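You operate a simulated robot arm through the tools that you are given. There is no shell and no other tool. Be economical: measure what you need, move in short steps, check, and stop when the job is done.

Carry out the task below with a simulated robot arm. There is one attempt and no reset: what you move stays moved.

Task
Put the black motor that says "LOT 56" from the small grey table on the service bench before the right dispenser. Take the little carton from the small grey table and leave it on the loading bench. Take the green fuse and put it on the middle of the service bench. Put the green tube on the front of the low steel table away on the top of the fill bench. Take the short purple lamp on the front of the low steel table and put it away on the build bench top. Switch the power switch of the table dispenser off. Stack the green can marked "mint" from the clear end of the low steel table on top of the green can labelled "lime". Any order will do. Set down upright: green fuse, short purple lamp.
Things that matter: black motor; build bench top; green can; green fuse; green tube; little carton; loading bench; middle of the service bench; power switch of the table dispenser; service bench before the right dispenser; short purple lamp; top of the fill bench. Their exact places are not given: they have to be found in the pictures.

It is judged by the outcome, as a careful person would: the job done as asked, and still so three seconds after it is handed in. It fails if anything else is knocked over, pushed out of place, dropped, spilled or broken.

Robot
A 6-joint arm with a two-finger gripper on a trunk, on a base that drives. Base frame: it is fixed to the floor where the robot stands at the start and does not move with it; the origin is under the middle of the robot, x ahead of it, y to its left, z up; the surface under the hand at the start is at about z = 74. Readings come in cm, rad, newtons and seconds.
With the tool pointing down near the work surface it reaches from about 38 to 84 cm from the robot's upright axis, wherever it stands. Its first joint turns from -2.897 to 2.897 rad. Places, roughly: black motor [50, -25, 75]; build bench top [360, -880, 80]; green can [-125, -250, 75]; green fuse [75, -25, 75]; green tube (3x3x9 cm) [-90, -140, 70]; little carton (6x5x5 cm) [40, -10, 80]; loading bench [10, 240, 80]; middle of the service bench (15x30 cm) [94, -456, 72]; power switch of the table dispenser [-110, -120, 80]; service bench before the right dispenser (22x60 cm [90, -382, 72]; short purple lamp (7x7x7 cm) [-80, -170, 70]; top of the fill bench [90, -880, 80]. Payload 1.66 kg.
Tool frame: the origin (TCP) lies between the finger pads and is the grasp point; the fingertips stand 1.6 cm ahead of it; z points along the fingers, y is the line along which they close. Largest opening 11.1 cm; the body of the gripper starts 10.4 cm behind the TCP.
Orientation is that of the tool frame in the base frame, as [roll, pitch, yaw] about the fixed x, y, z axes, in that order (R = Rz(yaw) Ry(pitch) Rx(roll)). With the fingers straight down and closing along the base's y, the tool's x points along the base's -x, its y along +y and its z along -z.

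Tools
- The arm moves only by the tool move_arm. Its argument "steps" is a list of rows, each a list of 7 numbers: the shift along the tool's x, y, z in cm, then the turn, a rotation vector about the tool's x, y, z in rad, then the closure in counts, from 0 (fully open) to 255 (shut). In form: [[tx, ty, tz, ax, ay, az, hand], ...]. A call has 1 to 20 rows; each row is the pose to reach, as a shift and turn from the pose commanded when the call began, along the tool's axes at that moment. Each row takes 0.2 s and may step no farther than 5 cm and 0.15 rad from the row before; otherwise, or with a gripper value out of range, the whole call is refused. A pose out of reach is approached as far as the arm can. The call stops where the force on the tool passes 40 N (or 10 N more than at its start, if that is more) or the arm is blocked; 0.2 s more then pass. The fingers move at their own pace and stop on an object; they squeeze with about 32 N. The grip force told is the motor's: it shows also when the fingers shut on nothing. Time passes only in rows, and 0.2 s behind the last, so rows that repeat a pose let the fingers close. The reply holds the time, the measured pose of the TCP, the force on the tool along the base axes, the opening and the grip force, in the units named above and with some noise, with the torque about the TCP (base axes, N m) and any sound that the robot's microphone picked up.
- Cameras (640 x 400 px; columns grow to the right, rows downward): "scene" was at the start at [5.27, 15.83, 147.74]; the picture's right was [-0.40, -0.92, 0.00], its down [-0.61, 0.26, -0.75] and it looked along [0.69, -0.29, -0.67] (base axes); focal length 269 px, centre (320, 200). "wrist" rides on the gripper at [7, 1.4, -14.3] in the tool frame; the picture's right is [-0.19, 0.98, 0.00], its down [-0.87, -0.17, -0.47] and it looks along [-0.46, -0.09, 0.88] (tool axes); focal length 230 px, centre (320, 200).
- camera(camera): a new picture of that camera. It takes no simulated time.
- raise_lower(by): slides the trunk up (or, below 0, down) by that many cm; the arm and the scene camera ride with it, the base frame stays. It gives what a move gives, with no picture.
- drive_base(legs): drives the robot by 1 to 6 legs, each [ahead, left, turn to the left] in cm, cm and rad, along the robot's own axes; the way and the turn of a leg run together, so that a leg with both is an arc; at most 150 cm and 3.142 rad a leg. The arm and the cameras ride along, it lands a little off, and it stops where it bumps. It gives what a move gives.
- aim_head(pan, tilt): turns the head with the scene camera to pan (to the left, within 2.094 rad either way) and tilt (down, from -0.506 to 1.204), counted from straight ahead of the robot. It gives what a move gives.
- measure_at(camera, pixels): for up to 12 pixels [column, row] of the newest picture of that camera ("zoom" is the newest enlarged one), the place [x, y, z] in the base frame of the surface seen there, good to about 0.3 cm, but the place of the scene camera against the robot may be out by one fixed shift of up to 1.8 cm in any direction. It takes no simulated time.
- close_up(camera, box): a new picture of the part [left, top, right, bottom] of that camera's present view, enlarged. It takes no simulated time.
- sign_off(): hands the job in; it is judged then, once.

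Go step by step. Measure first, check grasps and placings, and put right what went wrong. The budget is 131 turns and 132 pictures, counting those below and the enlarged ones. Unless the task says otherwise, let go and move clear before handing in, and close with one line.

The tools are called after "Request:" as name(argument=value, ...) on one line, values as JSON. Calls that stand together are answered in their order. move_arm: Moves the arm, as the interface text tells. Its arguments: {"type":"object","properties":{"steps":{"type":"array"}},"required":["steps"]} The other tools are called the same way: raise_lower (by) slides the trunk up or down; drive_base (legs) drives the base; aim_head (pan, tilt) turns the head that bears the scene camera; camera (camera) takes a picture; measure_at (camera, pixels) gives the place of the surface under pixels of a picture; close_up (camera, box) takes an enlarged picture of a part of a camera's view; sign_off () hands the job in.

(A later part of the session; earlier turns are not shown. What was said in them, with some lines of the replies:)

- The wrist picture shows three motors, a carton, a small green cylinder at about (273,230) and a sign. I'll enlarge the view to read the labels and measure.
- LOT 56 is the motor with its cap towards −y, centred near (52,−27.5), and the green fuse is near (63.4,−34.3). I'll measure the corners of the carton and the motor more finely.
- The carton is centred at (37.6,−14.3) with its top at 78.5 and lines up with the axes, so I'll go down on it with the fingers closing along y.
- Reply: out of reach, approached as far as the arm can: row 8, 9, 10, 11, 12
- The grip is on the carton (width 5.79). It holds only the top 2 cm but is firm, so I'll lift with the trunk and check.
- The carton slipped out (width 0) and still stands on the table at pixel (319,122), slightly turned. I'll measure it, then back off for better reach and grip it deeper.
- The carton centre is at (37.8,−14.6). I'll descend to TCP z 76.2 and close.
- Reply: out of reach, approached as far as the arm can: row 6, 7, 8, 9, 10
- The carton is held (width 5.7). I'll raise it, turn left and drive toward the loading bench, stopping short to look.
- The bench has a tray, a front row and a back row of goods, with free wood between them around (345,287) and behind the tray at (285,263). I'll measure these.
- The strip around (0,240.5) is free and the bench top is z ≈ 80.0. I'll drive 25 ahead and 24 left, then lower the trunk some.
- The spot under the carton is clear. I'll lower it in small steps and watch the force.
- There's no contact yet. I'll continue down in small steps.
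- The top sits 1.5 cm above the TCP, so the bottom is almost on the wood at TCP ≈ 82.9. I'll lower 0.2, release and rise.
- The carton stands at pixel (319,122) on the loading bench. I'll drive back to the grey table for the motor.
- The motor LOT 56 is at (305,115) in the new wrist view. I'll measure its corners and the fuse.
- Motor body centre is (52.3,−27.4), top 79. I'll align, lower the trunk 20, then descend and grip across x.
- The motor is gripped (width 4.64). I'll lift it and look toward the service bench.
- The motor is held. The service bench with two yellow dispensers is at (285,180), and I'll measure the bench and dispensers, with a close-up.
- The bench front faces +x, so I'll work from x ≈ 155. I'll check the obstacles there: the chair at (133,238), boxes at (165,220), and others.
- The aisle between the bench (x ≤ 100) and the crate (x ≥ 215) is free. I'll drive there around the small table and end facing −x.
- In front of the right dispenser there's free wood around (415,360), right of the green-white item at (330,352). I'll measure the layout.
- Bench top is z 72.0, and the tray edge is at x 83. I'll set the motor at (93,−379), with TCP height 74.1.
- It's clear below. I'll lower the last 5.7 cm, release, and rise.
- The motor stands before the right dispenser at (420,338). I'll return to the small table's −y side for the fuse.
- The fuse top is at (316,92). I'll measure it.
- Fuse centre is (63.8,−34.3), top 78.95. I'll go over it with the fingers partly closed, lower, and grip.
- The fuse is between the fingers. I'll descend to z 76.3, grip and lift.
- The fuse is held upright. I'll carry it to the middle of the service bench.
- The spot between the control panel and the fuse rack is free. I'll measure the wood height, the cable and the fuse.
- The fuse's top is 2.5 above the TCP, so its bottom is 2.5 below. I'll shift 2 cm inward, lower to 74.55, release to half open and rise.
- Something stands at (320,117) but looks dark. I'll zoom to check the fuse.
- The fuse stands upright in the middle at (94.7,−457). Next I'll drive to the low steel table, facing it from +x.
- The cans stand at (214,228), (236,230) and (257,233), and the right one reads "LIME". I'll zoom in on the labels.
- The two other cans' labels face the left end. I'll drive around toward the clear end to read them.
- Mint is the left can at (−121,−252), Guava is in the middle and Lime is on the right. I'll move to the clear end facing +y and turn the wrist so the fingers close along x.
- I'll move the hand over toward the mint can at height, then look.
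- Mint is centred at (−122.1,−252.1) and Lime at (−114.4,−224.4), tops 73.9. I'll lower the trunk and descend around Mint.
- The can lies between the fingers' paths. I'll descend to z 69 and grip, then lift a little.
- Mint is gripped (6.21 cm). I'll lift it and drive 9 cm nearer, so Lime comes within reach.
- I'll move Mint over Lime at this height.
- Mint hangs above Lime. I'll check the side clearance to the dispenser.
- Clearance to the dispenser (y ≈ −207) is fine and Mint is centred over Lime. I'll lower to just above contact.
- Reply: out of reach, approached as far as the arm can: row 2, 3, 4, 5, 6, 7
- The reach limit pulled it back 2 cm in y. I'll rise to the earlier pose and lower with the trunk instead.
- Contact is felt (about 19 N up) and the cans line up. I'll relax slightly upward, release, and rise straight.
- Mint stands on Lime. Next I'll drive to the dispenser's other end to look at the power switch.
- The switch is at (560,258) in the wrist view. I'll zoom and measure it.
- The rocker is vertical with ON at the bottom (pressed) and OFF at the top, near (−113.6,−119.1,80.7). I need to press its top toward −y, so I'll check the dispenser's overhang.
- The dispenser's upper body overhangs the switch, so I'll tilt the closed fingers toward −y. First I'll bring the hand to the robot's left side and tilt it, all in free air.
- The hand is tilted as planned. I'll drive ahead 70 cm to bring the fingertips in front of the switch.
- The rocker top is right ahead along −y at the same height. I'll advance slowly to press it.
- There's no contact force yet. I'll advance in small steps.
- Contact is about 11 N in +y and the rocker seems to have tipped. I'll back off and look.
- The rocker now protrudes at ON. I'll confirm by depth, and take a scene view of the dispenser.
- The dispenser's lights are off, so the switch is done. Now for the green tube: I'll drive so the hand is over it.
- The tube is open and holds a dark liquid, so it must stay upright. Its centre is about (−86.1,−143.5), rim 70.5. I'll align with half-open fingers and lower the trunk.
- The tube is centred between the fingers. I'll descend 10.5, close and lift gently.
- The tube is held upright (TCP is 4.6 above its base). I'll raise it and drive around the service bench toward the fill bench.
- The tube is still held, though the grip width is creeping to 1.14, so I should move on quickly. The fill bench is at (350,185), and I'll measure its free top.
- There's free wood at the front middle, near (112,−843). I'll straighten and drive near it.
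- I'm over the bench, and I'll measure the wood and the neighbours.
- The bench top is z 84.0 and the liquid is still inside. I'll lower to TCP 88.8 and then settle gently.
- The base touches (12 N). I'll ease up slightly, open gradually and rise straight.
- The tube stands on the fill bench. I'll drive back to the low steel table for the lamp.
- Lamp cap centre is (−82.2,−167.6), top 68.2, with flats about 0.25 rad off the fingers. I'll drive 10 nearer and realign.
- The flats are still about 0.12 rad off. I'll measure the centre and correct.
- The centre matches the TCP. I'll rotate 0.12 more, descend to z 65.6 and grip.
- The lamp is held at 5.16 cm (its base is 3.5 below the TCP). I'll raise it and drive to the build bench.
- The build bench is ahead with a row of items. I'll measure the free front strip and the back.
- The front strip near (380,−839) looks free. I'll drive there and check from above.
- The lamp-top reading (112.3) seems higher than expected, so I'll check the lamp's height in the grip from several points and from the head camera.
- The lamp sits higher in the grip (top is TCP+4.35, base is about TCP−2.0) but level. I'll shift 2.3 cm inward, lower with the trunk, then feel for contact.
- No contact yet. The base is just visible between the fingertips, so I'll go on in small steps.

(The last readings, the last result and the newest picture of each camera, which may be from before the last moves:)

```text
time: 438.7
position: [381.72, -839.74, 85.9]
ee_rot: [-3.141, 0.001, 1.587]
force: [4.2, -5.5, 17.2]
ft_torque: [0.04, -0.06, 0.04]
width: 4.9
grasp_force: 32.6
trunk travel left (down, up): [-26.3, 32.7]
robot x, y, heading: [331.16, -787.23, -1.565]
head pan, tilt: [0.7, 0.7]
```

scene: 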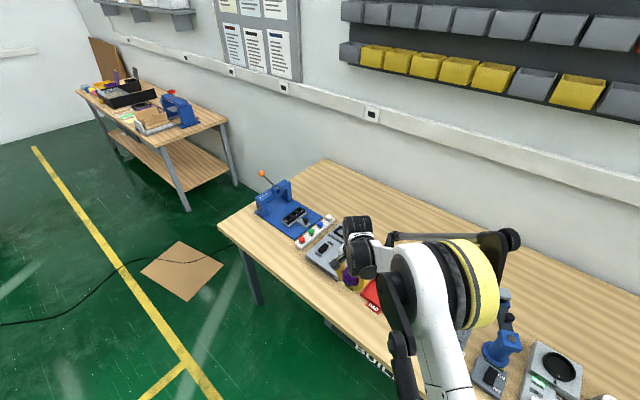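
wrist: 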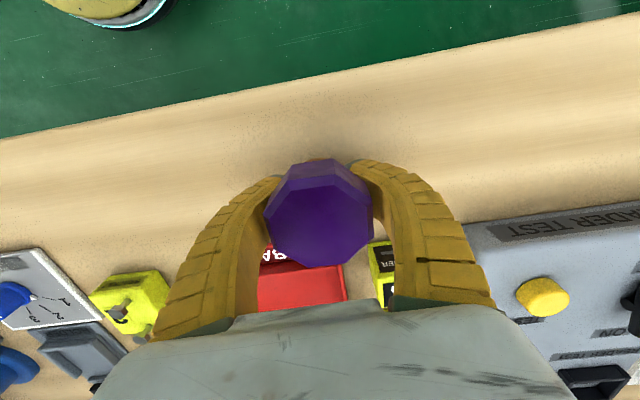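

Contact is felt (17 N) at the expected height. I'll ease off, open gradually and rise.

Request:
move_arm(steps=[[0, 0, -0.15, 0, 0, 0, 255], [0, 0, -0.15, 0, 0, 0, 130], [0, 0, -0.15, 0, 0, 0, 90], [0, 0, -0.15, 0, 0, 0, 50], [0, 0, -0.15, 0, 0, 0, 50], [0, 0, -4, 0, 0, 0, 50], [0, 0, -8, 0, 0, 0, 50], [0, 0, -12, 0, 0, 0, 50]])

Request:
raise_lower(by=10)

Request:
camera(camera="wrist")

Request:
close_up(camera="scene", box=[290, 230, 420, 330])

```text
time: 440.5
position: [381.69, -839.79, 97.88]
ee_rot: [-3.141, 0.0, 1.588]
force: [-0.8, -0.7, 0.4]
ft_torque: [-0.02, 0.0, 0.02]
width: 9.01
grasp_force: 0.8
trunk travel left (down, up): [-26.3, 32.7]
robot x, y, heading: [331.18, -787.25, -1.57]
head pan, tilt: [0.7, 0.7]
```

```text
time: 441.8
position: [381.81, -839.7, 107.89]
ee_rot: [3.14, 0.001, 1.588]
force: [-0.6, -0.3, -0.4]
ft_torque: [-0.01, -0.01, -0.01]
width: 9.05
grasp_force: 0.0
trunk travel left (down, up): [-36.3, 22.7]
robot x, y, heading: [331.25, -787.36, -1.563]
head pan, tilt: [0.7, 0.7]
```

```text
34 pictures are left
```

wrist: 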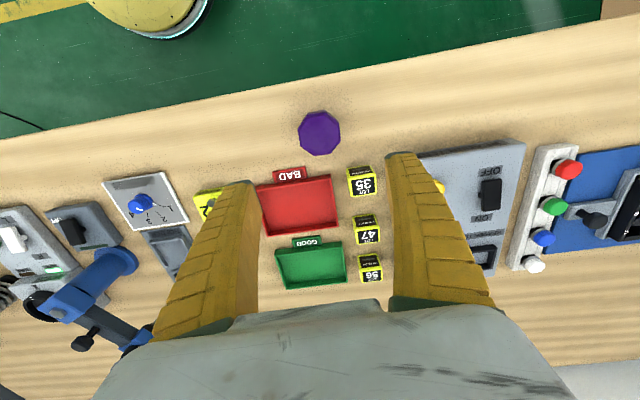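

```text
4.00 times, centred on (355, 280) of scene
```

zoom: 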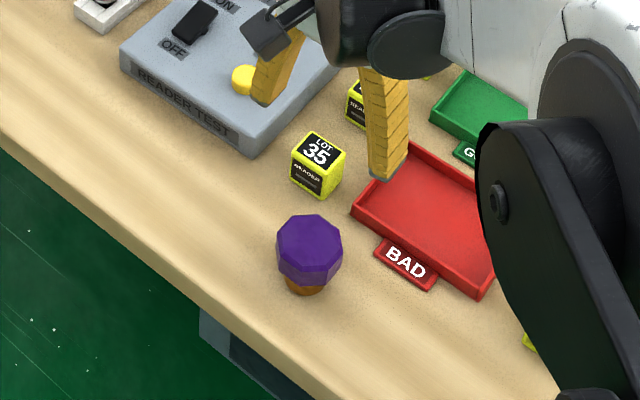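

The lamp stands upright on the build bench, and all the other placements were checked earlier. I'll back clear and hand in.

Request:
drive_base(legs=[[-40, 0, 0]])

Request:
camera(camera="scene")

```text
time: 444.3
position: [381.55, -798.74, 107.99]
ee_rot: [3.141, 0.0, 1.591]
force: [-0.3, -1.3, -0.1]
ft_torque: [-0.05, 0.0, 0.05]
width: 9.03
grasp_force: 0.5
trunk travel left (down, up): [-36.3, 22.7]
robot x, y, heading: [331.4, -746.24, -1.558]
head pan, tilt: [0.7, 0.7]
```

```text
32 pictures are left
```

scene: 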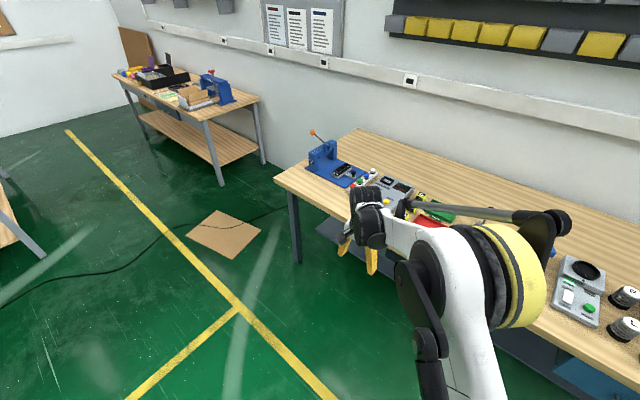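

The arm is clear and nothing looks disturbed, so I'm handing in.

Request:
sign_off()

```text
The job is handed in.
```

All seven jobs were done and handed in: motor, carton, fuse, tube and lamp placed, table dispenser switched off, and Mint stacked on Lime; the carton slipped from the grip once on the small table and was picked up again undropped.
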